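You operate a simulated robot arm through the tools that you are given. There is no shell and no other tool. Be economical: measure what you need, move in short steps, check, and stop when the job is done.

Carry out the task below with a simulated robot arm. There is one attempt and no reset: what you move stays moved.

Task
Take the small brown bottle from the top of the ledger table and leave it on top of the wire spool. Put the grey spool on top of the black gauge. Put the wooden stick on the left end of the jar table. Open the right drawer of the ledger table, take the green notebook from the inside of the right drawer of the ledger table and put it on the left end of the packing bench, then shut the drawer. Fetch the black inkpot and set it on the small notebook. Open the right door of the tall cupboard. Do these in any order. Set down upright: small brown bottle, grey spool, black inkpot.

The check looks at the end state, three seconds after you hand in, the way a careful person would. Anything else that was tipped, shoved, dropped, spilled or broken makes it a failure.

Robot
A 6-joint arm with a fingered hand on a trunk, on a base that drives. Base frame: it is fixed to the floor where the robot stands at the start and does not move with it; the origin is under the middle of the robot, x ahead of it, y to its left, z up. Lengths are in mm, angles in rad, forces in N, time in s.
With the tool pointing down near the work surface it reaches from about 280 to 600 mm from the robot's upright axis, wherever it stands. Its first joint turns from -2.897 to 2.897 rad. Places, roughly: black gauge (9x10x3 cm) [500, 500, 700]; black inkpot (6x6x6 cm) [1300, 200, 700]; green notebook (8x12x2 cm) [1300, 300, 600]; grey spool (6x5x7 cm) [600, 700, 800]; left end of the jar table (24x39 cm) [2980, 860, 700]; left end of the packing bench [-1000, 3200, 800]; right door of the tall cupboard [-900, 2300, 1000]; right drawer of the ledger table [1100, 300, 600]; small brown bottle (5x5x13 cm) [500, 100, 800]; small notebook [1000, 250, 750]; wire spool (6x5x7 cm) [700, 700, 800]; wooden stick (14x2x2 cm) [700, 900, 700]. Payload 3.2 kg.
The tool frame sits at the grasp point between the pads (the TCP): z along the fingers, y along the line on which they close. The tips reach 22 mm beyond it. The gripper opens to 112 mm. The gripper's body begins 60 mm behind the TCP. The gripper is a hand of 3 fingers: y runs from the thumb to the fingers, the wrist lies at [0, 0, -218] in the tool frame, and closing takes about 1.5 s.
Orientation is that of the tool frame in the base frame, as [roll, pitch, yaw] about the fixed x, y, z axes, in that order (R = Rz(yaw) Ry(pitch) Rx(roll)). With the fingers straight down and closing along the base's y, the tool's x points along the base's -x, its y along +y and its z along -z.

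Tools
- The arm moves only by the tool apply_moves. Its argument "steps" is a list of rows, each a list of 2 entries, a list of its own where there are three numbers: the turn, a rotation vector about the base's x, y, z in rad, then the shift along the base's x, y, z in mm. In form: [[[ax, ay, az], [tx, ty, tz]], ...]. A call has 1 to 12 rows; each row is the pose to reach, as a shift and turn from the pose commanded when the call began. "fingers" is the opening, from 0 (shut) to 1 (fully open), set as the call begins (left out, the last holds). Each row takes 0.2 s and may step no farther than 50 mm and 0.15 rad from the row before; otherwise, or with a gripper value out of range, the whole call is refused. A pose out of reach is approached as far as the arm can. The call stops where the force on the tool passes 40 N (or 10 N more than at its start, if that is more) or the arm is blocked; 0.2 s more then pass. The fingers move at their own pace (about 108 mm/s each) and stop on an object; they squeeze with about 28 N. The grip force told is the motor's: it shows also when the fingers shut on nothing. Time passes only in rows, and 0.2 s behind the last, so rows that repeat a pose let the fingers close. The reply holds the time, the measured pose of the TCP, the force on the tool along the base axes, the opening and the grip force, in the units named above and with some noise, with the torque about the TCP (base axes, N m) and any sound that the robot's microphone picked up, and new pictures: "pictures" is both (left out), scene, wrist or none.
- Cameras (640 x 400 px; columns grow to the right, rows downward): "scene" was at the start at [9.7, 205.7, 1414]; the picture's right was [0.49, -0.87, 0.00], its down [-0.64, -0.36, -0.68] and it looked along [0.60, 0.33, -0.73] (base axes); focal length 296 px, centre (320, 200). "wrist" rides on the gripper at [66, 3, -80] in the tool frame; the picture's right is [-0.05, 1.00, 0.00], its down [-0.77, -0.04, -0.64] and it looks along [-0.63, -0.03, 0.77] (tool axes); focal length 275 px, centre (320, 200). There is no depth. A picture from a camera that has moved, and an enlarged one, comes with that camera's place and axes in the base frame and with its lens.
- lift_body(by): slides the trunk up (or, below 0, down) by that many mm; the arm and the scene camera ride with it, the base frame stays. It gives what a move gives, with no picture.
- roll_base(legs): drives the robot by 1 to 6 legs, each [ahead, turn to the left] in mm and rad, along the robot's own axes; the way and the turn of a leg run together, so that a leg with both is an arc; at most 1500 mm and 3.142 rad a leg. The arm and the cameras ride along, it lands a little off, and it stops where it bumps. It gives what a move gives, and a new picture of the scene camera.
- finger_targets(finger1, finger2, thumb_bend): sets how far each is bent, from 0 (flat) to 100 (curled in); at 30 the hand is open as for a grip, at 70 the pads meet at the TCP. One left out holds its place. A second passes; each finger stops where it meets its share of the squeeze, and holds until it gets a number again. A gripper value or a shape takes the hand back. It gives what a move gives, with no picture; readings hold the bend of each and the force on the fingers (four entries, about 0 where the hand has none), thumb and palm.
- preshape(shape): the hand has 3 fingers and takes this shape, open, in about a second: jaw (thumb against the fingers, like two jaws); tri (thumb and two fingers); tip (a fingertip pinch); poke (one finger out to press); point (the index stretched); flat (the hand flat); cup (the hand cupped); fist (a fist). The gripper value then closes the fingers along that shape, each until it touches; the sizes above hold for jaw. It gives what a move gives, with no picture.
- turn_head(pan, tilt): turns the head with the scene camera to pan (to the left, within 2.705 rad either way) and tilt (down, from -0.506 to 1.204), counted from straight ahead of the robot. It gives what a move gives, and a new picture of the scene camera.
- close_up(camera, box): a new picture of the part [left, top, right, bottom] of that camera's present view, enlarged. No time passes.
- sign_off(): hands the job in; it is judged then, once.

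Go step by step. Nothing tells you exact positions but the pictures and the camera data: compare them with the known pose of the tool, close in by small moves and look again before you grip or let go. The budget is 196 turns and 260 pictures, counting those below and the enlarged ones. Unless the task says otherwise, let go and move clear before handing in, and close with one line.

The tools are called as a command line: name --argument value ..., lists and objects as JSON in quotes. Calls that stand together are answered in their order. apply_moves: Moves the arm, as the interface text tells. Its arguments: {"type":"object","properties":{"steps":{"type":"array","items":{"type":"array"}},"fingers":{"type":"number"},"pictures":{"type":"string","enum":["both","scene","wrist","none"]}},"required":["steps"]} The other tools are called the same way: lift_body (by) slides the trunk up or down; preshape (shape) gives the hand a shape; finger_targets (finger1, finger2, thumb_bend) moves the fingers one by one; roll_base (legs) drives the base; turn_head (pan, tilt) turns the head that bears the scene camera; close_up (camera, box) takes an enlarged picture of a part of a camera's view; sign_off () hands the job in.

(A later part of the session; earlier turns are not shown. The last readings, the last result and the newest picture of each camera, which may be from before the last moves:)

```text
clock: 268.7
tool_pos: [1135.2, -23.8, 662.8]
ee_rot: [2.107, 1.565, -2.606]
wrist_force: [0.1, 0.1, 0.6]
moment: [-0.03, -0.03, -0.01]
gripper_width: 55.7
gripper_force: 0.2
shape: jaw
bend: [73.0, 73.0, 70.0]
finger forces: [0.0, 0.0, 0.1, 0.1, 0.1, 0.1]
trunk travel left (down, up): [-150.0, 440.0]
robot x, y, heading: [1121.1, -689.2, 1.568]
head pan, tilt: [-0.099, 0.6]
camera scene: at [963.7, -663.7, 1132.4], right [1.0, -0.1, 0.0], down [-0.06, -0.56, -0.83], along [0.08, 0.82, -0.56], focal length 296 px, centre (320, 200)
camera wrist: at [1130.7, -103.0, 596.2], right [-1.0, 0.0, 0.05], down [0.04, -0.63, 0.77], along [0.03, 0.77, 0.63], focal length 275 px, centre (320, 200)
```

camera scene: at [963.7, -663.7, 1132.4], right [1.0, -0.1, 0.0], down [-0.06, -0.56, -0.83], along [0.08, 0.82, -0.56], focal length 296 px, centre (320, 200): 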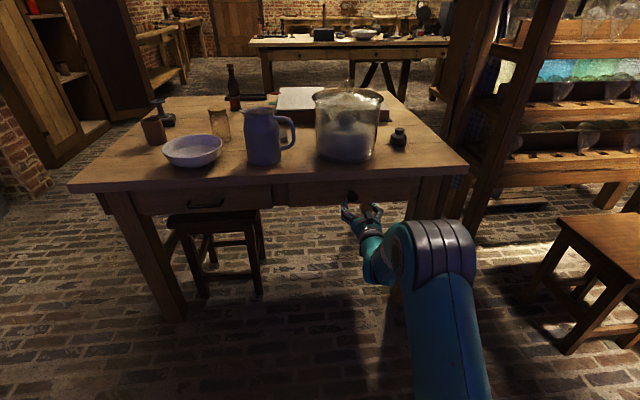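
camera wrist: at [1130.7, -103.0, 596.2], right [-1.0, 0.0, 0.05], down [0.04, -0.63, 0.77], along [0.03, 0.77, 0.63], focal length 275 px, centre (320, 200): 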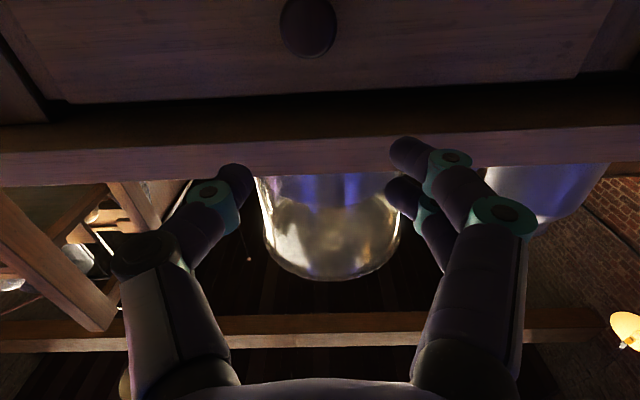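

Knob is at about [1140,107,622]. Lower and advance, then re-check.

apply_moves --steps '[[[0, 0, 0], [4, 0, -25]], [[0, 0, 0], [4, 20, -41]], [[0, 0, 0], [4, 55, -41]]]' --pictures "wrist"

close_up --camera "scene" --box '[260, 150, 460, 290]'

```text
clock: 269.5
tool_pos: [1140.2, 35.2, 618.4]
ee_rot: [2.085, 1.567, -2.629]
wrist_force: [-0.1, 0.3, 0.2]
moment: [0.01, -0.02, 0.0]
gripper_width: 55.7
gripper_force: 0.2
shape: jaw
bend: [73.0, 73.0, 70.0]
finger forces: [0.0, 0.1, 0.1, 0.0, 0.0, 0.1]
trunk travel left (down, up): [-150.0, 440.0]
robot x, y, heading: [1121.8, -692.6, 1.571]
head pan, tilt: [-0.099, 0.6]
camera wrist: at [1135.4, -45.2, 552.4], right [-1.0, 0.0, 0.05], down [0.04, -0.63, 0.77], along [0.03, 0.77, 0.63], focal length 275 px, centre (320, 200)
```

wrist: 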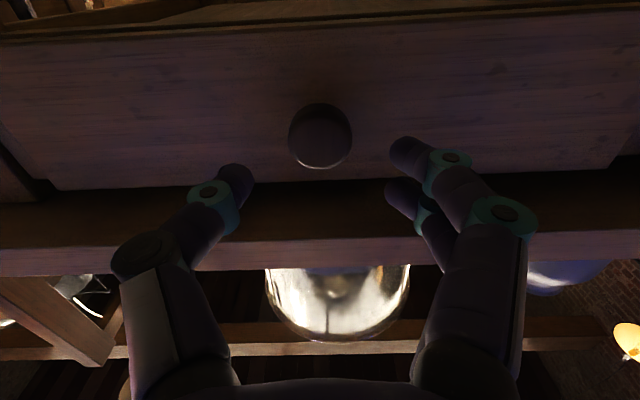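

```text
2.86 times, centred on (360, 220) of scene
camera zoom: at [963.7, -663.7, 1132.4], right [1.0, -0.1, 0.0], down [-0.06, -0.56, -0.83], along [0.08, 0.82, -0.56], focal length 845 px, centre (206, 143)
```

zoom: 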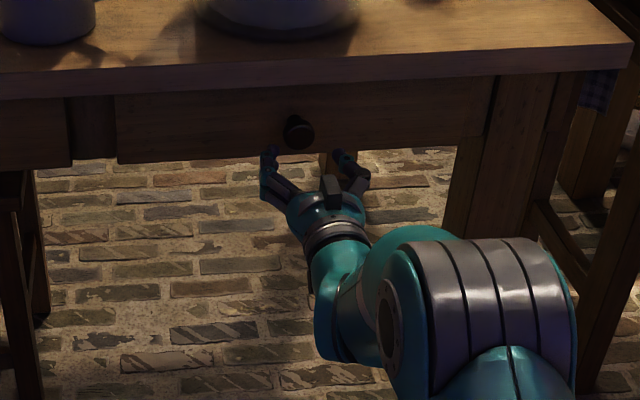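

Aligned. Advance 62 mm and grip the knob.

apply_moves --steps '[[[0, 0, 0], [0, 30, 2]], [[0, 0, 0], [0, 50, 2]], [[0, 0, 0], [0, 62, 2]]]' --pictures "wrist"

apply_moves --steps '[[[0, 0, 0], [0, 0, 0]], [[0, 0, 0], [0, 0, 0]], [[0, 0, 0], [0, 0, 0]], [[0, 0, 0], [0, 0, 0]], [[0, 0, 0], [0, 0, 0]], [[0, 0, 0], [0, 0, 0]]]' --fingers 0 --pictures "wrist"

```text
clock: 270.3
tool_pos: [1139.2, 94.5, 621.3]
ee_rot: [2.486, 1.565, -2.229]
wrist_force: [-1.0, -24.3, -2.1]
moment: [-0.01, -0.06, 0.51]
gripper_width: 55.7
gripper_force: 0.0
shape: jaw
bend: [74.0, 74.0, 70.0]
finger forces: [9.4, 10.4, 0.0, 0.0, 4.4, 0.1]
trunk travel left (down, up): [-150.0, 440.0]
robot x, y, heading: [1118.1, -691.2, 1.572]
head pan, tilt: [-0.099, 0.6]
camera wrist: at [1134.6, 15.0, 554.8], right [-1.0, 0.0, 0.05], down [0.04, -0.63, 0.77], along [0.03, 0.77, 0.63], focal length 275 px, centre (320, 200)
```

wrist: 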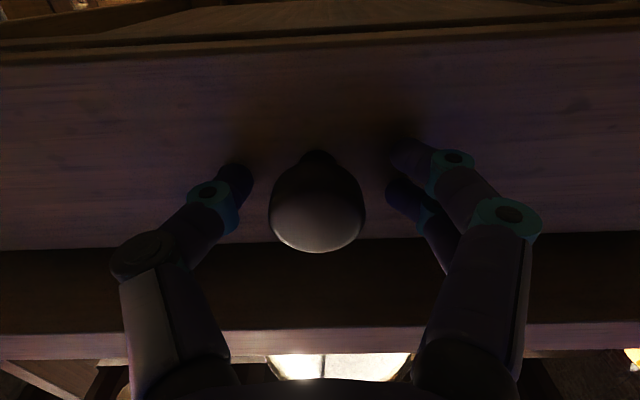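

```text
clock: 271.7
tool_pos: [1139.9, 96.2, 621.9]
ee_rot: [1.829, 1.565, -2.886]
wrist_force: [15.8, -5.5, 2.6]
moment: [0.01, -0.08, 0.05]
gripper_width: 14.1
gripper_force: 27.5
shape: jaw
bend: [74.0, 74.0, 75.0]
finger forces: [12.4, 9.9, 0.0, 0.0, 36.9, 0.0]
trunk travel left (down, up): [-150.0, 440.0]
robot x, y, heading: [1121.7, -692.7, 1.568]
head pan, tilt: [-0.099, 0.6]
camera wrist: at [1135.7, 16.1, 555.7], right [-1.0, 0.0, 0.05], down [0.04, -0.63, 0.77], along [0.03, 0.77, 0.63], focal length 275 px, centre (320, 200)
```

wrist: 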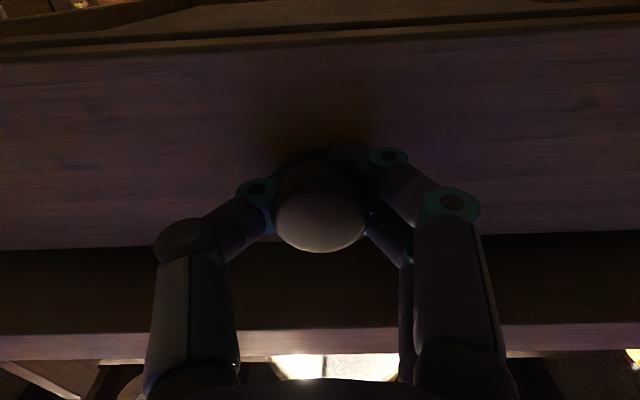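

Knob is hooked behind its head. Pull by driving straight back 150 mm.

roll_base --legs '[[-150, 0]]'

```text
clock: 273.1
tool_pos: [1140.0, -57.9, 621.9]
ee_rot: [1.845, 1.565, -2.869]
wrist_force: [18.5, 0.1, 6.1]
moment: [0.08, -0.04, 0.12]
gripper_width: 13.2
gripper_force: 28.1
shape: jaw
bend: [74.0, 74.0, 75.0]
finger forces: [11.1, 10.3, 0.0, 0.0, 35.0, 0.1]
trunk travel left (down, up): [-150.0, 440.0]
robot x, y, heading: [1121.9, -847.5, 1.574]
head pan, tilt: [-0.099, 0.6]
camera scene: at [965.4, -817.8, 1132.6], right [1.0, -0.1, 0.0], down [-0.06, -0.56, -0.83], along [0.08, 0.82, -0.56], focal length 296 px, centre (320, 200)
```

scene: 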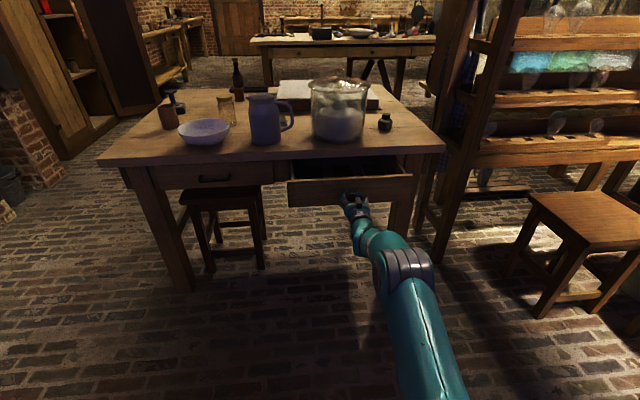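

Drawer is coming out smoothly. Pull another 100 mm and look in.

roll_base --legs '[[-100, 0]]'

close_up --camera "scene" --box '[260, 130, 440, 250]'

```text
clock: 274.2
tool_pos: [1140.3, -160.5, 622.1]
ee_rot: [1.83, 1.568, -2.886]
wrist_force: [6.9, 0.3, 3.6]
moment: [0.09, -0.03, 0.3]
gripper_width: 13.0
gripper_force: 28.2
shape: jaw
bend: [74.0, 74.0, 75.0]
finger forces: [14.1, 12.5, 0.0, 0.0, 29.1, 0.0]
trunk travel left (down, up): [-150.0, 440.0]
robot x, y, heading: [1122.5, -947.4, 1.569]
head pan, tilt: [-0.099, 0.6]
camera scene: at [964.5, -919.6, 1132.5], right [0.99, -0.1, 0.0], down [-0.06, -0.56, -0.83], along [0.08, 0.82, -0.56], focal length 296 px, centre (320, 200)
```

scene: 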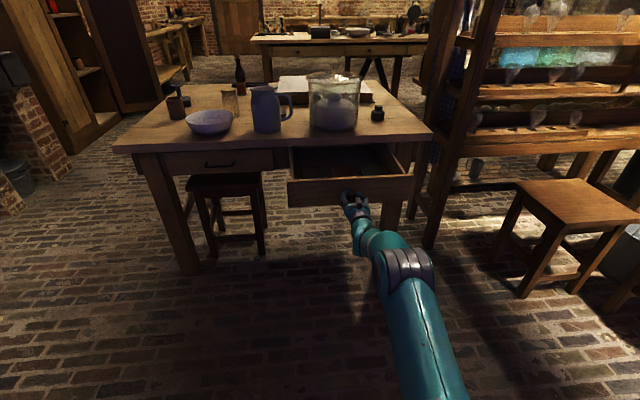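

```text
3.33 times, centred on (350, 190) of scene
camera zoom: at [964.5, -919.6, 1132.5], right [0.99, -0.1, 0.0], down [-0.06, -0.56, -0.83], along [0.08, 0.82, -0.56], focal length 986 px, centre (220, 233)
```

zoom: 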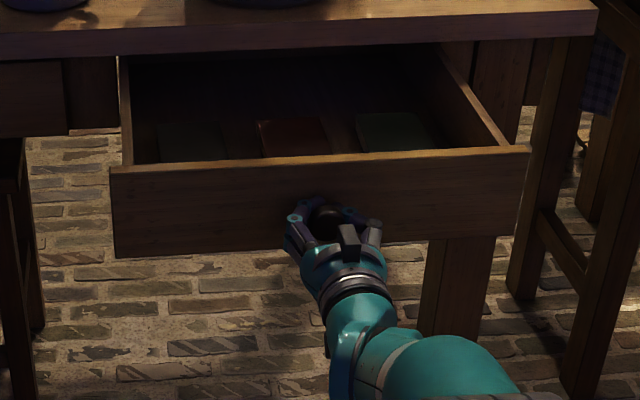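

Several notebooks inside; the green one should be the rightmost. Release the knob and back away.

apply_moves --steps '[[[0, 0, 0], [0, 0, 0]], [[0, 0, 0], [0, 0, 0]], [[0, 0, 0], [0, 0, 0]], [[0, 0, 0], [0, 0, 0]], [[0, 0, 0], [0, 0, 0]]]' --fingers 0.6 --pictures "none"

roll_base --legs '[[-130, 0]]'

lift_body --by 300

turn_head --pan -0.1 --tilt 0.75

close_up --camera "scene" --box '[240, 60, 480, 220]'

```text
clock: 275.4
tool_pos: [1139.8, -160.8, 621.7]
ee_rot: [1.971, 1.567, -2.746]
wrist_force: [-0.3, -0.1, -0.3]
moment: [0.0, 0.0, 0.01]
gripper_width: 66.9
gripper_force: 0.0
shape: jaw
bend: [71.0, 71.0, 71.0]
finger forces: [0.1, 0.1, 0.0, 0.0, 0.1, 0.0]
trunk travel left (down, up): [-150.0, 440.0]
robot x, y, heading: [1120.8, -947.5, 1.571]
head pan, tilt: [-0.099, 0.6]
```

```text
clock: 276.7
tool_pos: [1139.9, -286.7, 620.7]
ee_rot: [1.993, 1.568, -2.721]
wrist_force: [0.1, -0.1, -0.5]
moment: [0.01, 0.01, 0.0]
gripper_width: 66.9
gripper_force: 0.0
shape: jaw
bend: [71.0, 71.0, 71.0]
finger forces: [0.0, 0.0, 0.1, 0.0, 0.0, 0.0]
trunk travel left (down, up): [-150.0, 440.0]
robot x, y, heading: [1120.9, -1070.6, 1.572]
head pan, tilt: [-0.099, 0.6]
camera scene: at [963.9, -1046.0, 1132.3], right [0.99, -0.1, 0.0], down [-0.06, -0.56, -0.83], along [0.08, 0.82, -0.56], focal length 296 px, centre (320, 200)
```

scene: 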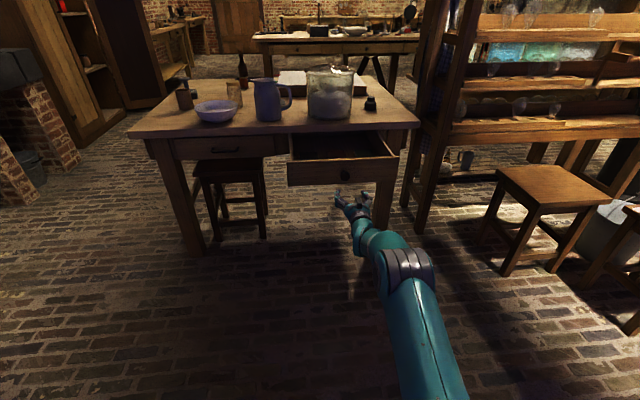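

```text
clock: 279.7
tool_pos: [1140.8, -286.6, 921.6]
ee_rot: [1.992, 1.567, -2.721]
wrist_force: [0.2, 0.0, -0.6]
moment: [-0.01, 0.01, 0.01]
gripper_width: 66.7
gripper_force: 0.0
shape: jaw
bend: [71.0, 71.0, 71.0]
finger forces: [0.0, 0.0, 0.0, 0.0, 0.0, 0.0]
trunk travel left (down, up): [-450.0, 140.0]
robot x, y, heading: [1119.8, -1075.7, 1.571]
head pan, tilt: [-0.099, 0.6]
```

```text
clock: 280.4
tool_pos: [1140.9, -286.8, 921.9]
ee_rot: [1.976, 1.566, -2.738]
wrist_force: [-0.1, 0.2, 0.7]
moment: [0.02, -0.02, 0.0]
gripper_width: 66.8
gripper_force: 0.1
shape: jaw
bend: [71.0, 71.0, 71.0]
finger forces: [0.0, 0.1, 0.1, 0.0, 0.0, 0.0]
trunk travel left (down, up): [-450.0, 140.0]
robot x, y, heading: [1120.3, -1073.0, 1.57]
head pan, tilt: [-0.099, 0.75]
camera scene: at [963.4, -1051.6, 1419.5], right [0.99, -0.1, 0.0], down [-0.07, -0.68, -0.73], along [0.07, 0.73, -0.68], focal length 296 px, centre (320, 200)
```

scene: 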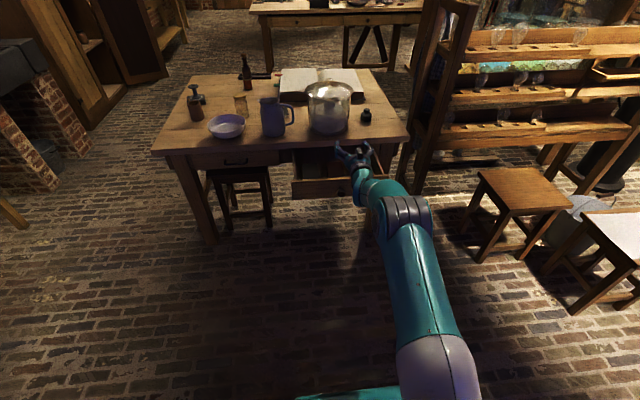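

```text
2.50 times, centred on (360, 140) of scene
camera zoom: at [963.4, -1051.6, 1419.5], right [0.99, -0.1, 0.0], down [-0.07, -0.68, -0.73], along [0.07, 0.73, -0.68], focal length 740 px, centre (220, 350)
```

zoom: 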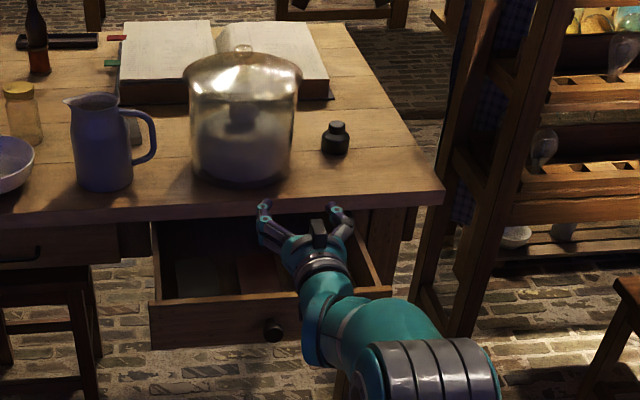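

Fold the tool down again, then drive forward over the open drawer.

apply_moves --steps '[[[-0.1428, 0, 0], [0, -11, -6]], [[-0.2856, 0, 0], [0, -27, -11]], [[-0.4284, 0, 0], [0, -47, -16]], [[-0.5712, 0, 0], [0, -71, -18]], [[-0.714, 0, 0], [0, -98, -18]], [[-0.8568, 0, 0], [0, -129, -15]], [[-0.9996, 0, 0], [0, -163, -8]], [[-1.1424, 0, 0], [0, -199, 2]], [[-1.2852, 0, 0], [0, -238, 16]], [[-1.428, 0, 0], [0, -277, 34]], [[-1.571, 0, 0], [0, -317, 57]]]' --fingers 1 --pictures "none"

roll_base --legs '[[520, 0]]'

turn_head --pan -0.3 --tilt 0.95

close_up --camera "wrist" --box '[0, 0, 640, 400]'

```text
clock: 282.8
tool_pos: [1140.0, -604.8, 980.1]
ee_rot: [-3.139, -0.003, -1.575]
wrist_force: [-0.4, -0.8, 0.1]
moment: [-0.02, 0.02, 0.01]
gripper_width: 111.8
gripper_force: 0.0
shape: jaw
bend: [30.0, 30.0, 30.0]
finger forces: [0.1, 0.1, 0.0, 0.1, 0.0, 0.0]
out of reach, approached as far as the arm can: row 5, 6, 7, 8
trunk travel left (down, up): [-450.0, 140.0]
robot x, y, heading: [1125.1, -1075.5, 1.569]
head pan, tilt: [-0.099, 0.75]
```

```text
clock: 285.7
tool_pos: [1137.5, -106.8, 978.9]
ee_rot: [-3.138, -0.002, -1.569]
wrist_force: [-0.6, 1.2, 0.7]
moment: [-0.01, 0.02, -0.03]
gripper_width: 112.2
gripper_force: 0.1
shape: jaw
bend: [30.0, 30.0, 30.0]
finger forces: [0.1, 0.0, 0.0, 0.1, 0.0, 0.0]
trunk travel left (down, up): [-450.0, 140.0]
robot x, y, heading: [1118.4, -580.3, 1.575]
head pan, tilt: [-0.099, 0.75]
camera scene: at [962.3, -556.6, 1419.5], right [1.0, -0.09, 0.0], down [-0.06, -0.68, -0.73], along [0.07, 0.73, -0.68], focal length 296 px, centre (320, 200)
```

scene: 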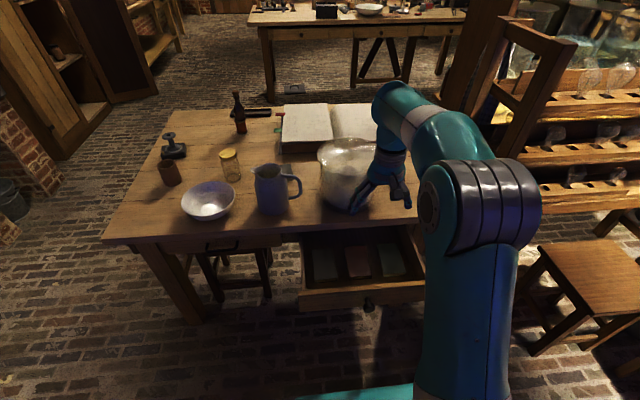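

```text
clock: 286.4
tool_pos: [1136.6, -108.7, 978.1]
ee_rot: [-3.138, -0.001, -1.568]
wrist_force: [0.5, -0.8, -1.0]
moment: [0.01, -0.01, 0.0]
gripper_width: 111.7
gripper_force: 0.0
shape: jaw
bend: [30.0, 30.0, 30.0]
finger forces: [0.0, 0.0, 0.1, 0.0, 0.0, 0.1]
trunk travel left (down, up): [-450.0, 140.0]
robot x, y, heading: [1120.4, -580.4, 1.579]
head pan, tilt: [-0.3, 0.949]
camera scene: at [975.6, -569.8, 1404.0], right [0.96, -0.29, 0.0], down [-0.24, -0.78, -0.58], along [0.17, 0.56, -0.81], focal length 296 px, centre (320, 200)
```

scene: 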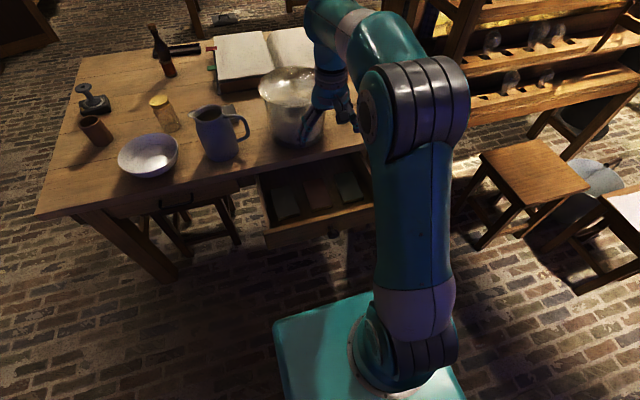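

```text
1.00 times, centred on (320, 200) of wrist (not enlarged: the box is as wide or as high as the picture)
camera zoom: at [1132.8, -173.1, 1059.1], right [-1.0, 0.04, 0.0], down [0.03, 0.77, 0.63], along [0.03, 0.63, -0.77], focal length 275 px, centre (320, 200)
```

zoom: 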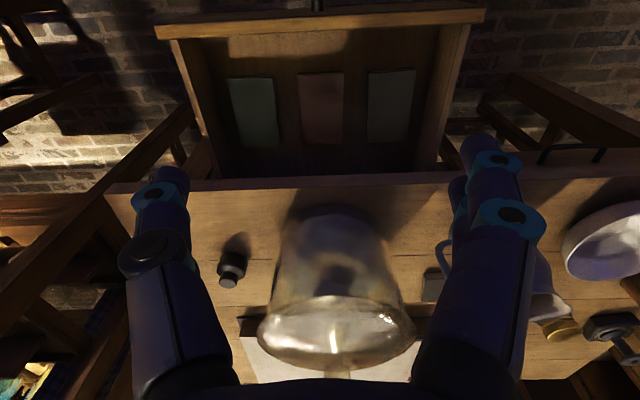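

The green notebook is the rightmost, about [1262,10,590]. Drive 110 mm closer and look from above it.

roll_base --legs '[[110, 0]]'

apply_moves --steps '[[[0, 0, 0], [40, 0, -25]], [[0, 0, 0], [80, 0, -50]], [[0, 0, 0], [124, 0, -70]], [[0, 0, 0], [124, 0, -110]], [[0, 0, 0], [124, 0, -150]]]' --pictures "wrist"

```text
clock: 287.6
tool_pos: [1135.6, 3.0, 978.5]
ee_rot: [-3.139, -0.003, -1.569]
wrist_force: [0.1, -0.6, -0.4]
moment: [-0.01, -0.03, -0.02]
gripper_width: 112.0
gripper_force: 0.1
shape: jaw
bend: [30.0, 30.0, 30.0]
finger forces: [0.0, 0.0, 0.0, 0.0, 0.0, 0.0]
trunk travel left (down, up): [-450.0, 140.0]
robot x, y, heading: [1122.6, -470.1, 1.578]
head pan, tilt: [-0.3, 0.949]
camera scene: at [975.0, -458.3, 1403.9], right [0.96, -0.29, 0.0], down [-0.24, -0.78, -0.58], along [0.17, 0.56, -0.81], focal length 296 px, centre (320, 200)
```

scene: 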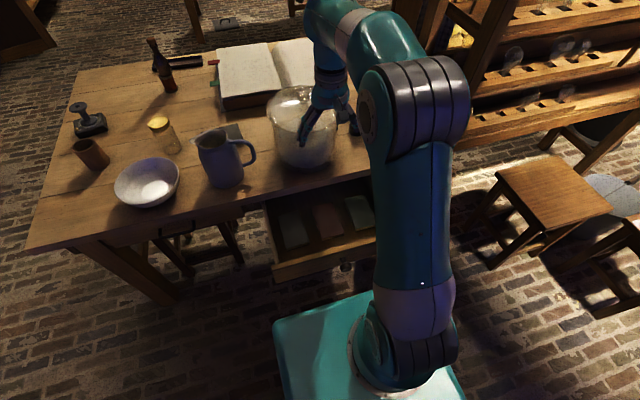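

```text
clock: 288.8
tool_pos: [1262.6, 2.2, 825.9]
ee_rot: [-3.139, -0.001, -1.566]
wrist_force: [-0.1, 0.5, -0.4]
moment: [0.01, 0.0, -0.02]
gripper_width: 112.0
gripper_force: 0.1
shape: jaw
bend: [30.0, 30.0, 30.0]
finger forces: [0.0, 0.0, 0.0, 0.0, 0.0, 0.0]
trunk travel left (down, up): [-450.0, 140.0]
robot x, y, heading: [1117.9, -468.0, 1.577]
head pan, tilt: [-0.3, 0.949]
camera wrist: at [1258.0, -62.3, 906.1], right [-1.0, 0.04, 0.0], down [0.03, 0.77, 0.64], along [0.03, 0.63, -0.77], focal length 275 px, centre (320, 200)
```

wrist: 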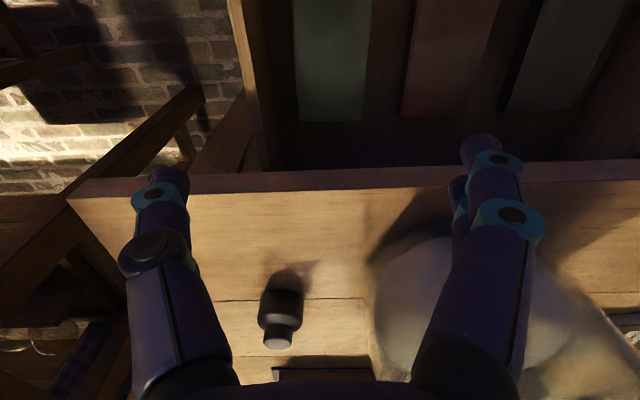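

Notebook spans x≈1209–1287 with only ~15 mm to the drawer's right wall. I'll press with closed fingertips and drag it ~20 mm left to make room.

apply_moves --steps '[[[0, 0, 0], [-15, 4, -45]], [[0, 0, 0], [-29, 8, -90]], [[0, 0, 0], [-29, 8, -135]], [[0, 0, 0], [-29, 8, -175]], [[0, 0, 0], [-29, 8, -205]], [[0, 0, 0], [-29, 8, -220]]]' --fingers 0 --pictures "wrist"

```text
clock: 290.2
tool_pos: [1228.7, 20.3, 622.1]
ee_rot: [3.082, 0.028, -1.565]
wrist_force: [-7.1, 0.3, 31.3]
moment: [-0.07, -0.48, -0.01]
gripper_width: 0.0
gripper_force: 27.6
shape: jaw
bend: [73.0, 73.0, 77.0]
finger forces: [18.6, 16.5, 0.0, 0.1, 0.0, 0.0]
out of reach, approached as far as the arm can: row 1, 2, 3, 4, 5, 6
trunk travel left (down, up): [-450.0, 140.0]
robot x, y, heading: [1117.3, -470.9, 1.582]
head pan, tilt: [-0.3, 0.949]
stopped in row 6: the force on the tool passed its limit at 47 N (the readings are from after the stop); the commanded pose is now the measured one
camera wrist: at [1229.9, -47.1, 700.7], right [-1.0, 0.04, 0.06], down [0.07, 0.75, 0.65], along [-0.02, 0.66, -0.75], focal length 275 px, centre (320, 200)
```

wrist: 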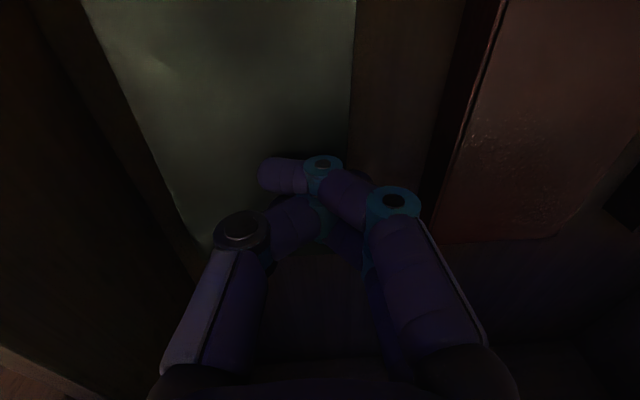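

Contact on the notebook top (z≈600), but the arm is near its low limit. Raise, lower the trunk 120 mm for better reach.

apply_moves --steps '[[[0.03, -0.01, 0], [0, -4, 40]], [[0.058, -0.028, 0], [0, -8, 85]], [[0.058, -0.028, 0], [0, -10, 135]], [[0.058, -0.028, 0], [0, -10, 170]]]' --pictures "none"

lift_body --by -120

```text
clock: 291.2
tool_pos: [1232.0, 8.9, 788.1]
ee_rot: [3.109, 0.08, -1.566]
wrist_force: [0.7, -0.1, 0.1]
moment: [0.01, -0.02, 0.0]
gripper_width: 0.0
gripper_force: 28.3
shape: jaw
bend: [69.0, 69.0, 77.0]
finger forces: [0.0, 0.1, 0.1, 0.0, 0.0, 0.0]
trunk travel left (down, up): [-450.0, 140.0]
robot x, y, heading: [1121.8, -468.1, 1.585]
head pan, tilt: [-0.3, 0.949]
```

```text
clock: 292.7
tool_pos: [1231.7, 10.0, 668.9]
ee_rot: [3.109, 0.081, -1.565]
wrist_force: [0.1, -0.6, 0.1]
moment: [0.03, -0.05, -0.03]
gripper_width: 0.1
gripper_force: 28.2
shape: jaw
bend: [69.0, 69.0, 77.0]
finger forces: [0.0, 0.0, 0.1, 0.0, 0.0, 0.1]
trunk travel left (down, up): [-330.0, 260.0]
robot x, y, heading: [1118.6, -468.2, 1.579]
head pan, tilt: [-0.3, 0.949]
```

apply_moves --steps '[[[-0.08, -0.033, 0], [4, 0, 0]], [[-0.08, -0.033, 0], [4, 0, -20]], [[-0.08, -0.033, 0], [4, 0, -38]]]' --pictures "none"

apply_moves --steps '[[[0, 0, 0], [0, 0, -4]], [[0, 0, 0], [0, 0, -7]], [[0, 0, 0], [0, 0, -10]]]' --pictures "none"

```text
clock: 293.5
tool_pos: [1237.5, 20.0, 638.5]
ee_rot: [3.109, -0.003, -1.563]
wrist_force: [0.2, -0.3, 0.3]
moment: [0.01, 0.02, 0.0]
gripper_width: 0.0
gripper_force: 28.0
shape: jaw
bend: [69.0, 69.0, 77.0]
finger forces: [0.0, 0.0, 0.1, 0.1, 0.0, 0.0]
out of reach, approached as far as the arm can: row 1, 2, 3
trunk travel left (down, up): [-330.0, 260.0]
robot x, y, heading: [1117.5, -469.9, 1.574]
head pan, tilt: [-0.3, 0.949]
```

```text
clock: 294.3
tool_pos: [1241.4, 26.8, 634.2]
ee_rot: [3.113, -0.001, -1.561]
wrist_force: [0.1, 0.5, 0.0]
moment: [0.0, -0.01, 0.01]
gripper_width: 0.2
gripper_force: 27.9
shape: jaw
bend: [69.0, 69.0, 77.0]
finger forces: [0.0, 0.0, 0.0, 0.1, 0.0, 0.0]
out of reach, approached as far as the arm can: row 1, 2, 3
trunk travel left (down, up): [-330.0, 260.0]
robot x, y, heading: [1121.1, -470.1, 1.576]
head pan, tilt: [-0.3, 0.949]
```

The limit is sideways posture: better to have the robot straight in front of the notebook. Raise, and sidestep the base 130 mm to the right.

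apply_moves --steps '[[[0, 0, 0], [-10, -10, 45]], [[0, 0, 0], [-20, -25, 95]], [[0, 0, 0], [-40, -30, 140]], [[0, 0, 0], [-70, -30, 180]], [[0, 0, 0], [-110, -30, 200]]]' --pictures "none"

lift_body --by 120

roll_base --legs '[[-340, 0], [0, -0.38], [355, 0], [0, 0.38]]'

```text
refused: row 2 steps farther than a row can; nothing moved
```

```text
clock: 295.8
tool_pos: [1240.4, 27.9, 754.2]
ee_rot: [3.113, -0.001, -1.562]
wrist_force: [-0.1, -0.1, 0.6]
moment: [0.01, 0.02, -0.01]
gripper_width: 0.2
gripper_force: 27.7
shape: jaw
bend: [69.0, 69.0, 77.0]
finger forces: [0.1, 0.0, 0.0, 0.0, 0.0, 0.0]
trunk travel left (down, up): [-450.0, 140.0]
robot x, y, heading: [1118.3, -464.5, 1.575]
head pan, tilt: [-0.3, 0.949]
```

```text
clock: 302.2
tool_pos: [1370.2, 24.6, 754.5]
ee_rot: [3.113, -0.002, -1.562]
wrist_force: [0.0, 0.4, 0.8]
moment: [-0.01, 0.04, 0.0]
gripper_width: 0.0
gripper_force: 27.7
shape: jaw
bend: [69.0, 69.0, 77.0]
finger forces: [0.0, 0.0, 0.1, 0.0, 0.1, 0.1]
trunk travel left (down, up): [-450.0, 140.0]
robot x, y, heading: [1247.0, -471.6, 1.58]
head pan, tilt: [-0.3, 0.949]
camera scene: at [1105.4, -462.1, 1403.9], right [0.96, -0.29, 0.0], down [-0.23, -0.78, -0.58], along [0.17, 0.56, -0.81], focal length 296 px, centre (320, 200)
```

scene: 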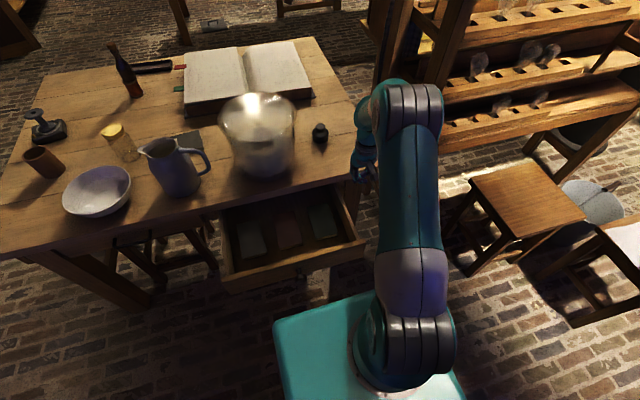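

Now centred at x≈1247. Move the hand over the notebook and look.

apply_moves --steps '[[[0, -0.0286, 0], [-45, -5, 20]], [[0, -0.0286, 0], [-90, -15, 30]], [[0, -0.0286, 0], [-128, -25, 30]]]' --pictures "wrist"

```text
clock: 303.0
tool_pos: [1241.2, 7.2, 791.6]
ee_rot: [3.114, -0.012, -1.56]
wrist_force: [0.1, 0.4, 0.5]
moment: [-0.02, -0.01, 0.0]
gripper_width: 0.2
gripper_force: 28.0
shape: jaw
bend: [69.0, 69.0, 77.0]
finger forces: [0.1, 0.0, 0.1, 0.1, 0.0, 0.1]
out of reach, approached as far as the arm can: row 1, 2, 3
trunk travel left (down, up): [-450.0, 140.0]
robot x, y, heading: [1255.7, -466.6, 1.581]
head pan, tilt: [-0.3, 0.949]
camera wrist: at [1240.5, -56.7, 872.4], right [-1.0, 0.04, 0.03], down [0.05, 0.78, 0.62], along [0.0, 0.63, -0.78], focal length 275 px, centre (320, 200)
```

wrist: 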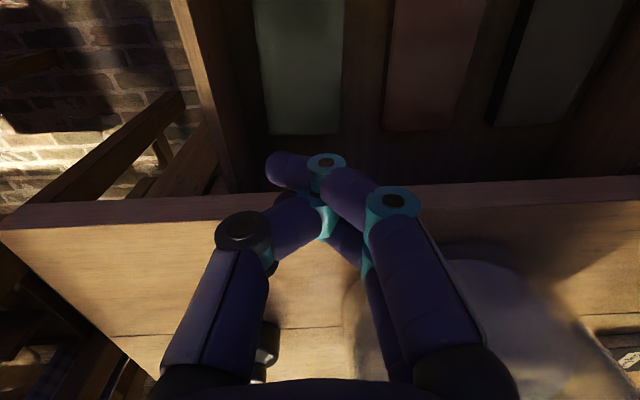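

apply_moves --steps '[[[0, 0, 0], [2, -30, 30]], [[0, -0.014, 0], [4, -60, 60]], [[0, -0.0286, 0], [4, -95, 90]], [[0, -0.0286, 0], [4, -95, 90]]]' --pictures "none"

apply_moves --steps '[[[0, 0, 0], [0, 25, -25]], [[0, 0, 0], [0, 60, -60]], [[0, 0, 0], [0, 95, -95]], [[0, 0, 0], [0, 98, -140]]]' --pictures "none"

```text
clock: 304.0
tool_pos: [1245.2, -84.5, 893.0]
ee_rot: [-3.136, -0.013, -1.562]
wrist_force: [0.5, -0.3, 0.0]
moment: [0.01, 0.07, 0.0]
gripper_width: 0.1
gripper_force: 28.1
shape: jaw
bend: [69.0, 69.0, 77.0]
finger forces: [0.0, 0.1, 0.0, 0.0, 0.0, 0.0]
out of reach, approached as far as the arm can: row 1, 2, 3, 4
trunk travel left (down, up): [-450.0, 140.0]
robot x, y, heading: [1251.8, -473.8, 1.579]
head pan, tilt: [-0.3, 0.949]
```

```text
clock: 305.0
tool_pos: [1246.6, 30.6, 771.8]
ee_rot: [3.12, -0.022, -1.561]
wrist_force: [0.0, 0.4, -0.3]
moment: [0.01, 0.0, -0.01]
gripper_width: 0.1
gripper_force: 28.2
shape: jaw
bend: [69.0, 69.0, 77.0]
finger forces: [0.1, 0.0, 0.1, 0.0, 0.0, 0.0]
out of reach, approached as far as the arm can: row 1, 2, 3, 4
trunk travel left (down, up): [-450.0, 140.0]
robot x, y, heading: [1248.7, -467.8, 1.578]
head pan, tilt: [-0.3, 0.949]
```

A wrist joint sits at a limit. I probe by yawing the hand a little.

apply_moves --steps '[[[0, 0, -0.1], [0, -20, 30]], [[0, 0, -0.2], [0, -40, 60]], [[0, 0, -0.3], [0, -60, 90]]]' --pictures "none"

apply_moves --steps '[[[0.02, 0, 0.0], [0, -5, 0]], [[0.02, 0, 0.0], [0, -5, 0]]]' --pictures "scene"

```text
clock: 305.8
tool_pos: [1247.7, -27.2, 858.5]
ee_rot: [3.12, -0.022, -1.863]
wrist_force: [0.5, -0.3, 0.3]
moment: [-0.01, -0.01, 0.02]
gripper_width: 0.1
gripper_force: 28.2
shape: jaw
bend: [69.0, 69.0, 77.0]
finger forces: [0.1, 0.0, 0.0, 0.0, 0.0, 0.0]
trunk travel left (down, up): [-450.0, 140.0]
robot x, y, heading: [1250.6, -474.0, 1.578]
head pan, tilt: [-0.3, 0.949]
```

```text
clock: 306.4
tool_pos: [1247.7, -31.9, 859.0]
ee_rot: [3.116, -0.002, -1.863]
wrist_force: [0.3, -0.5, -0.1]
moment: [0.01, 0.0, -0.01]
gripper_width: 0.0
gripper_force: 28.3
shape: jaw
bend: [69.0, 69.0, 77.0]
finger forces: [0.1, 0.0, 0.0, 0.0, 0.0, 0.0]
trunk travel left (down, up): [-450.0, 140.0]
robot x, y, heading: [1248.0, -472.1, 1.581]
head pan, tilt: [-0.3, 0.949]
camera scene: at [1105.5, -462.2, 1403.9], right [0.96, -0.29, 0.0], down [-0.23, -0.78, -0.58], along [0.17, 0.56, -0.81], focal length 296 px, centre (320, 200)
```

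scene: 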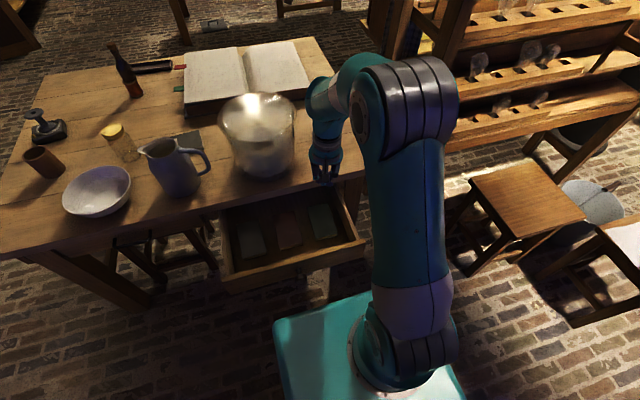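

It frees up with negative yaw, so I need the arm to come in from the right. I'll shift the base to x≈1415.

apply_moves --steps '[[[0, 0, 0], [0, -20, 35]], [[0, 0, 0], [0, -40, 70]], [[0, 0, 0], [0, -40, 110]]]' --pictures "none"

roll_base --legs '[[-340, 0], [0, -0.45], [390, 0], [0, 0.65]]'

```text
clock: 307.2
tool_pos: [1244.6, -72.5, 968.0]
ee_rot: [3.116, -0.001, -1.863]
wrist_force: [-0.1, 0.0, 1.3]
moment: [0.01, 0.0, 0.01]
gripper_width: 0.1
gripper_force: 28.1
shape: jaw
bend: [69.0, 69.0, 77.0]
finger forces: [0.0, 0.1, 0.0, 0.0, 0.0, 0.0]
trunk travel left (down, up): [-450.0, 140.0]
robot x, y, heading: [1252.7, -469.0, 1.578]
head pan, tilt: [-0.3, 0.949]
```

```text
clock: 314.5
tool_pos: [1344.9, -67.1, 968.7]
ee_rot: [3.115, -0.001, -1.677]
wrist_force: [-0.4, 0.1, 0.4]
moment: [0.03, -0.02, -0.02]
gripper_width: 0.0
gripper_force: 28.1
shape: jaw
bend: [69.0, 69.0, 77.0]
finger forces: [0.1, 0.1, 0.0, 0.1, 0.0, 0.0]
trunk travel left (down, up): [-450.0, 140.0]
robot x, y, heading: [1423.6, -452.5, 1.762]
head pan, tilt: [-0.3, 0.949]
camera scene: at [1279.4, -474.5, 1403.9], right [0.99, -0.11, 0.0], down [-0.09, -0.81, -0.58], along [0.06, 0.58, -0.81], focal length 296 px, centre (320, 200)
```

scene: 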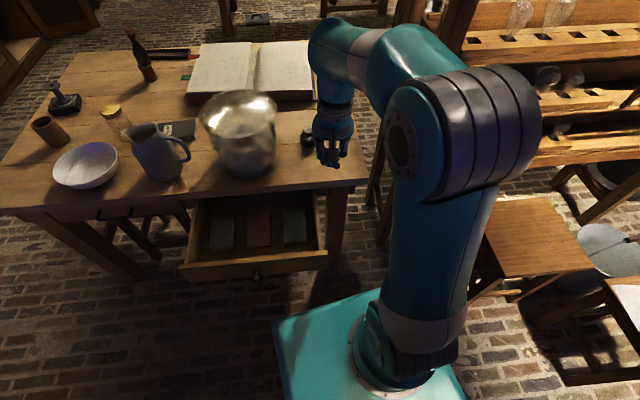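

apply_moves --steps '[[[0, -0.0264, 0.05], [-30, 15, 0]], [[0, -0.0264, 0.1], [-70, 30, -20]], [[0, -0.0264, 0.1], [-108, 50, -40]], [[0, -0.0264, 0.1], [-108, 75, -80]], [[0, -0.0264, 0.1], [-108, 75, -125]], [[0, -0.0264, 0.1], [-108, 75, -170]], [[0, -0.0264, 0.1], [-108, 75, -215]]]' --pictures "wrist"

```text
clock: 316.1
tool_pos: [1231.6, 17.0, 757.2]
ee_rot: [3.125, -0.019, -1.576]
wrist_force: [0.2, 0.2, 0.1]
moment: [0.03, 0.03, -0.02]
gripper_width: 0.0
gripper_force: 28.4
shape: jaw
bend: [69.0, 69.0, 77.0]
finger forces: [0.1, 0.0, 0.0, 0.0, 0.0, 0.1]
out of reach, approached as far as the arm can: row 7
trunk travel left (down, up): [-450.0, 140.0]
robot x, y, heading: [1420.7, -454.1, 1.763]
head pan, tilt: [-0.3, 0.949]
camera wrist: at [1228.7, -46.0, 840.4], right [-1.0, 0.05, 0.02], down [0.05, 0.78, 0.62], along [0.02, 0.62, -0.78], focal length 275 px, centre (320, 200)
```

wrist: 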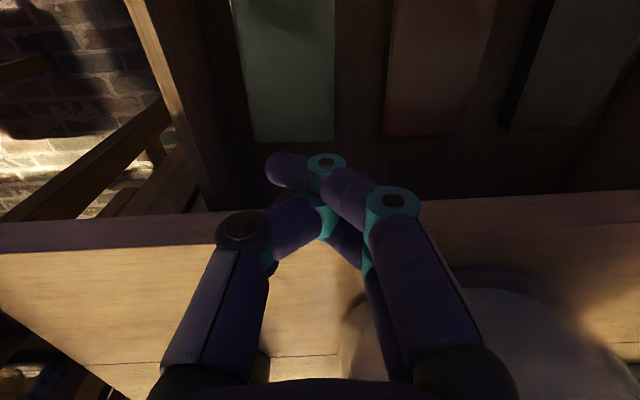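

apply_moves --steps '[[[0, 0, 0], [4, -10, 15]], [[0.019, -0.016, 0], [6, -12, 15]]]' --pictures "none"

lift_body --by -130

apply_moves --steps '[[[0, 0, 0], [0, 0, -6]], [[0, 0, 0], [0, 0, -12]]]' --pictures "wrist"

```text
clock: 316.7
tool_pos: [1232.5, 12.5, 781.0]
ee_rot: [3.131, -0.014, -1.578]
wrist_force: [-0.3, 0.4, 0.1]
moment: [-0.02, 0.02, 0.01]
gripper_width: 0.1
gripper_force: 27.9
shape: jaw
bend: [69.0, 69.0, 77.0]
finger forces: [0.1, 0.0, 0.1, 0.0, 0.0, 0.0]
out of reach, approached as far as the arm can: row 1, 2
trunk travel left (down, up): [-450.0, 140.0]
robot x, y, heading: [1422.8, -458.6, 1.765]
head pan, tilt: [-0.3, 0.949]
```

```text
clock: 318.3
tool_pos: [1233.5, 12.8, 651.5]
ee_rot: [3.127, -0.016, -1.578]
wrist_force: [0.5, 0.0, -0.7]
moment: [0.02, -0.01, -0.06]
gripper_width: 0.2
gripper_force: 27.8
shape: jaw
bend: [69.0, 69.0, 77.0]
finger forces: [0.0, 0.0, 0.1, 0.1, 0.1, 0.1]
trunk travel left (down, up): [-320.0, 270.0]
robot x, y, heading: [1426.8, -454.6, 1.765]
head pan, tilt: [-0.3, 0.949]
```

```text
clock: 318.9
tool_pos: [1232.5, 12.2, 639.9]
ee_rot: [3.124, -0.017, -1.58]
wrist_force: [-0.1, -0.6, 0.8]
moment: [-0.02, -0.02, -0.02]
gripper_width: 0.0
gripper_force: 28.0
shape: jaw
bend: [69.0, 69.0, 77.0]
finger forces: [0.0, 0.0, 0.0, 0.0, 0.0, 0.0]
trunk travel left (down, up): [-320.0, 270.0]
robot x, y, heading: [1426.1, -455.7, 1.766]
head pan, tilt: [-0.3, 0.949]
camera wrist: at [1229.5, -50.7, 721.2], right [-1.0, 0.05, 0.02], down [0.05, 0.78, 0.62], along [0.02, 0.62, -0.78], focal length 275 px, centre (320, 200)
```

wrist: 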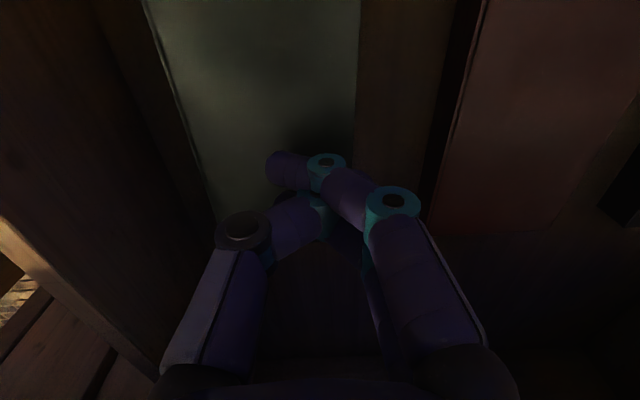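

apply_moves --steps '[[[0, 0, 0], [0, 0, -6]], [[0, 0, 0], [0, 0, -12]], [[0, 0, 0], [0, 0, -16]]]' --pictures "none"

apply_moves --steps '[[[0, 0, 0], [0, 0, -2]], [[0, 0, 0], [0, 0, -2]]]' --pictures "none"

```text
clock: 319.7
tool_pos: [1233.1, 15.3, 625.9]
ee_rot: [3.12, -0.021, -1.575]
wrist_force: [0.1, -1.4, 6.1]
moment: [-0.01, -0.09, -0.02]
gripper_width: 0.0
gripper_force: 27.5
shape: jaw
bend: [70.0, 70.0, 77.0]
finger forces: [4.3, 5.8, 0.0, 0.1, 0.0, 0.0]
trunk travel left (down, up): [-320.0, 270.0]
robot x, y, heading: [1420.7, -458.0, 1.769]
head pan, tilt: [-0.3, 0.949]
```

```text
clock: 320.3
tool_pos: [1231.2, 14.4, 624.5]
ee_rot: [3.118, -0.019, -1.576]
wrist_force: [-0.9, -1.6, 13.0]
moment: [0.03, -0.19, -0.03]
gripper_width: 0.1
gripper_force: 28.0
shape: jaw
bend: [71.0, 71.0, 77.0]
finger forces: [7.8, 9.0, 0.0, 0.0, 0.1, 0.0]
out of reach, approached as far as the arm can: row 1, 2
trunk travel left (down, up): [-320.0, 270.0]
robot x, y, heading: [1426.4, -456.3, 1.768]
head pan, tilt: [-0.3, 0.949]
```

Pressing with ~13 N. Drag 22 mm in −x.

apply_moves --steps '[[[0, 0, 0], [-5, 0, 0]], [[0, 0, 0], [-10, 0, 0]], [[0, 0, 0], [-15, 0, 0]], [[0, 0, 0], [-20, 0, 0]], [[0, 0, 0], [-24, 0, 0]]]' --pictures "wrist"

```text
clock: 321.5
tool_pos: [1208.0, 14.4, 624.3]
ee_rot: [3.125, -0.015, -1.576]
wrist_force: [1.9, 0.8, 8.9]
moment: [0.06, -0.21, 0.02]
gripper_width: 0.0
gripper_force: 28.0
shape: jaw
bend: [71.0, 71.0, 77.0]
finger forces: [7.1, 7.6, 0.1, 0.0, 0.0, 0.0]
trunk travel left (down, up): [-320.0, 270.0]
robot x, y, heading: [1421.9, -456.2, 1.764]
head pan, tilt: [-0.3, 0.949]
camera wrist: at [1204.1, -49.1, 704.8], right [-1.0, 0.05, 0.02], down [0.05, 0.78, 0.62], along [0.02, 0.62, -0.78], focal length 275 px, centre (320, 200)
```

wrist: 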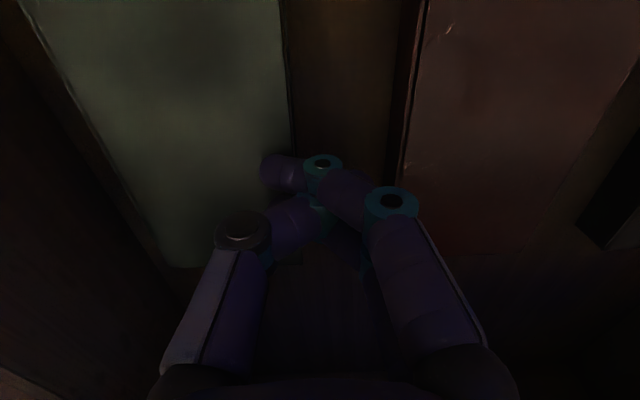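

The notebook didn't slide. Instead I'll use a straight thumb in the narrow gap: raise and experiment with individual finger bends.

apply_moves --steps '[[[0, 0, 0], [5, -5, 40]], [[0, 0, 0], [15, -10, 80]], [[0, 0, 0], [30, -15, 110]]]' --fingers 1 --pictures "none"

finger_targets --finger1 45 --finger2 45 --thumb_bend 45

close_up --camera "wrist" --box '[0, 0, 640, 400]'

```text
clock: 322.3
tool_pos: [1237.8, 0.1, 733.8]
ee_rot: [3.129, -0.014, -1.578]
wrist_force: [0.4, -0.7, 0.2]
moment: [0.01, 0.02, 0.02]
gripper_width: 112.0
gripper_force: 0.0
shape: jaw
bend: [30.0, 30.0, 30.0]
finger forces: [0.0, 0.0, 0.1, 0.0, 0.0, 0.1]
trunk travel left (down, up): [-320.0, 270.0]
robot x, y, heading: [1420.2, -458.5, 1.767]
head pan, tilt: [-0.3, 0.949]
```

```text
clock: 323.3
tool_pos: [1237.4, -0.6, 734.5]
ee_rot: [3.129, -0.013, -1.579]
wrist_force: [0.0, 0.1, 0.4]
moment: [-0.03, 0.0, 0.01]
gripper_width: 69.9
gripper_force: 0.1
shape: fingers
bend: [45.0, 45.0, 45.0]
finger forces: [0.0, 0.0, 0.0, 0.0, 0.1, 0.0]
trunk travel left (down, up): [-320.0, 270.0]
robot x, y, heading: [1424.5, -455.9, 1.763]
head pan, tilt: [-0.3, 0.949]
```

```text
1.00 times, centred on (320, 200) of wrist (not enlarged: the box is as wide or as high as the picture)
camera zoom: at [1233.7, -63.9, 814.8], right [-1.0, 0.05, 0.01], down [0.05, 0.78, 0.62], along [0.02, 0.62, -0.78], focal length 275 px, centre (320, 200)
```

zoom: 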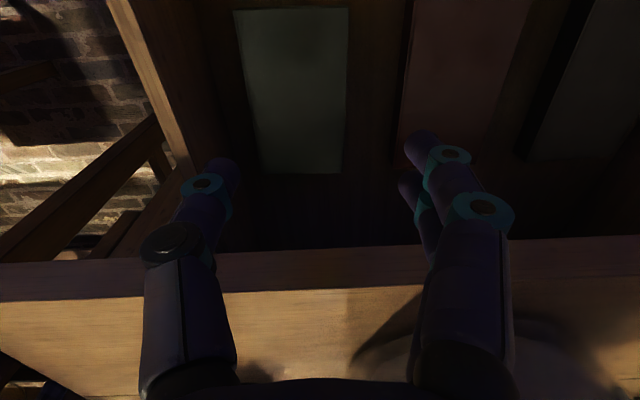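

close_up --camera "wrist" --box '[100, 0, 420, 200]'

close_up --camera "scene" --box '[170, 170, 350, 290]'

```text
2.00 times, centred on (260, 100) of wrist
camera zoom: at [1233.7, -63.9, 814.8], right [-1.0, 0.05, 0.01], down [0.05, 0.78, 0.62], along [0.02, 0.62, -0.78], focal length 551 px, centre (440, 400)
```

zoom: 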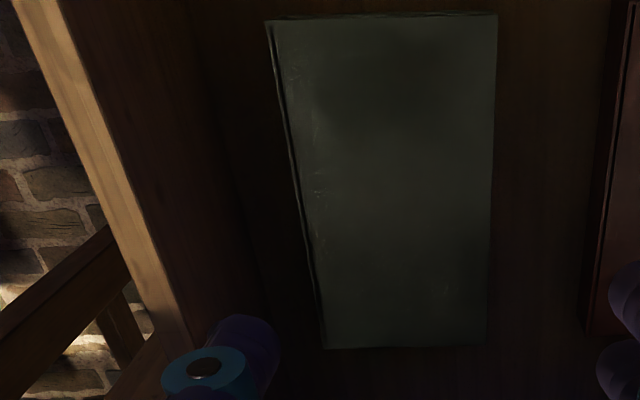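

```text
3.33 times, centred on (260, 230) of scene
camera zoom: at [1279.5, -474.4, 1273.9], right [0.99, -0.11, 0.0], down [-0.09, -0.81, -0.58], along [0.06, 0.58, -0.81], focal length 986 px, centre (520, 100)
```

zoom: 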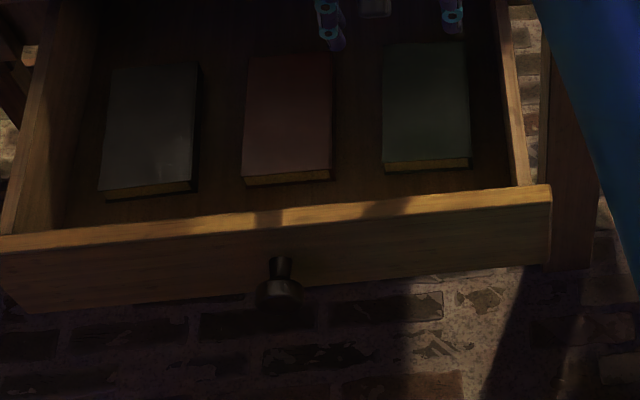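

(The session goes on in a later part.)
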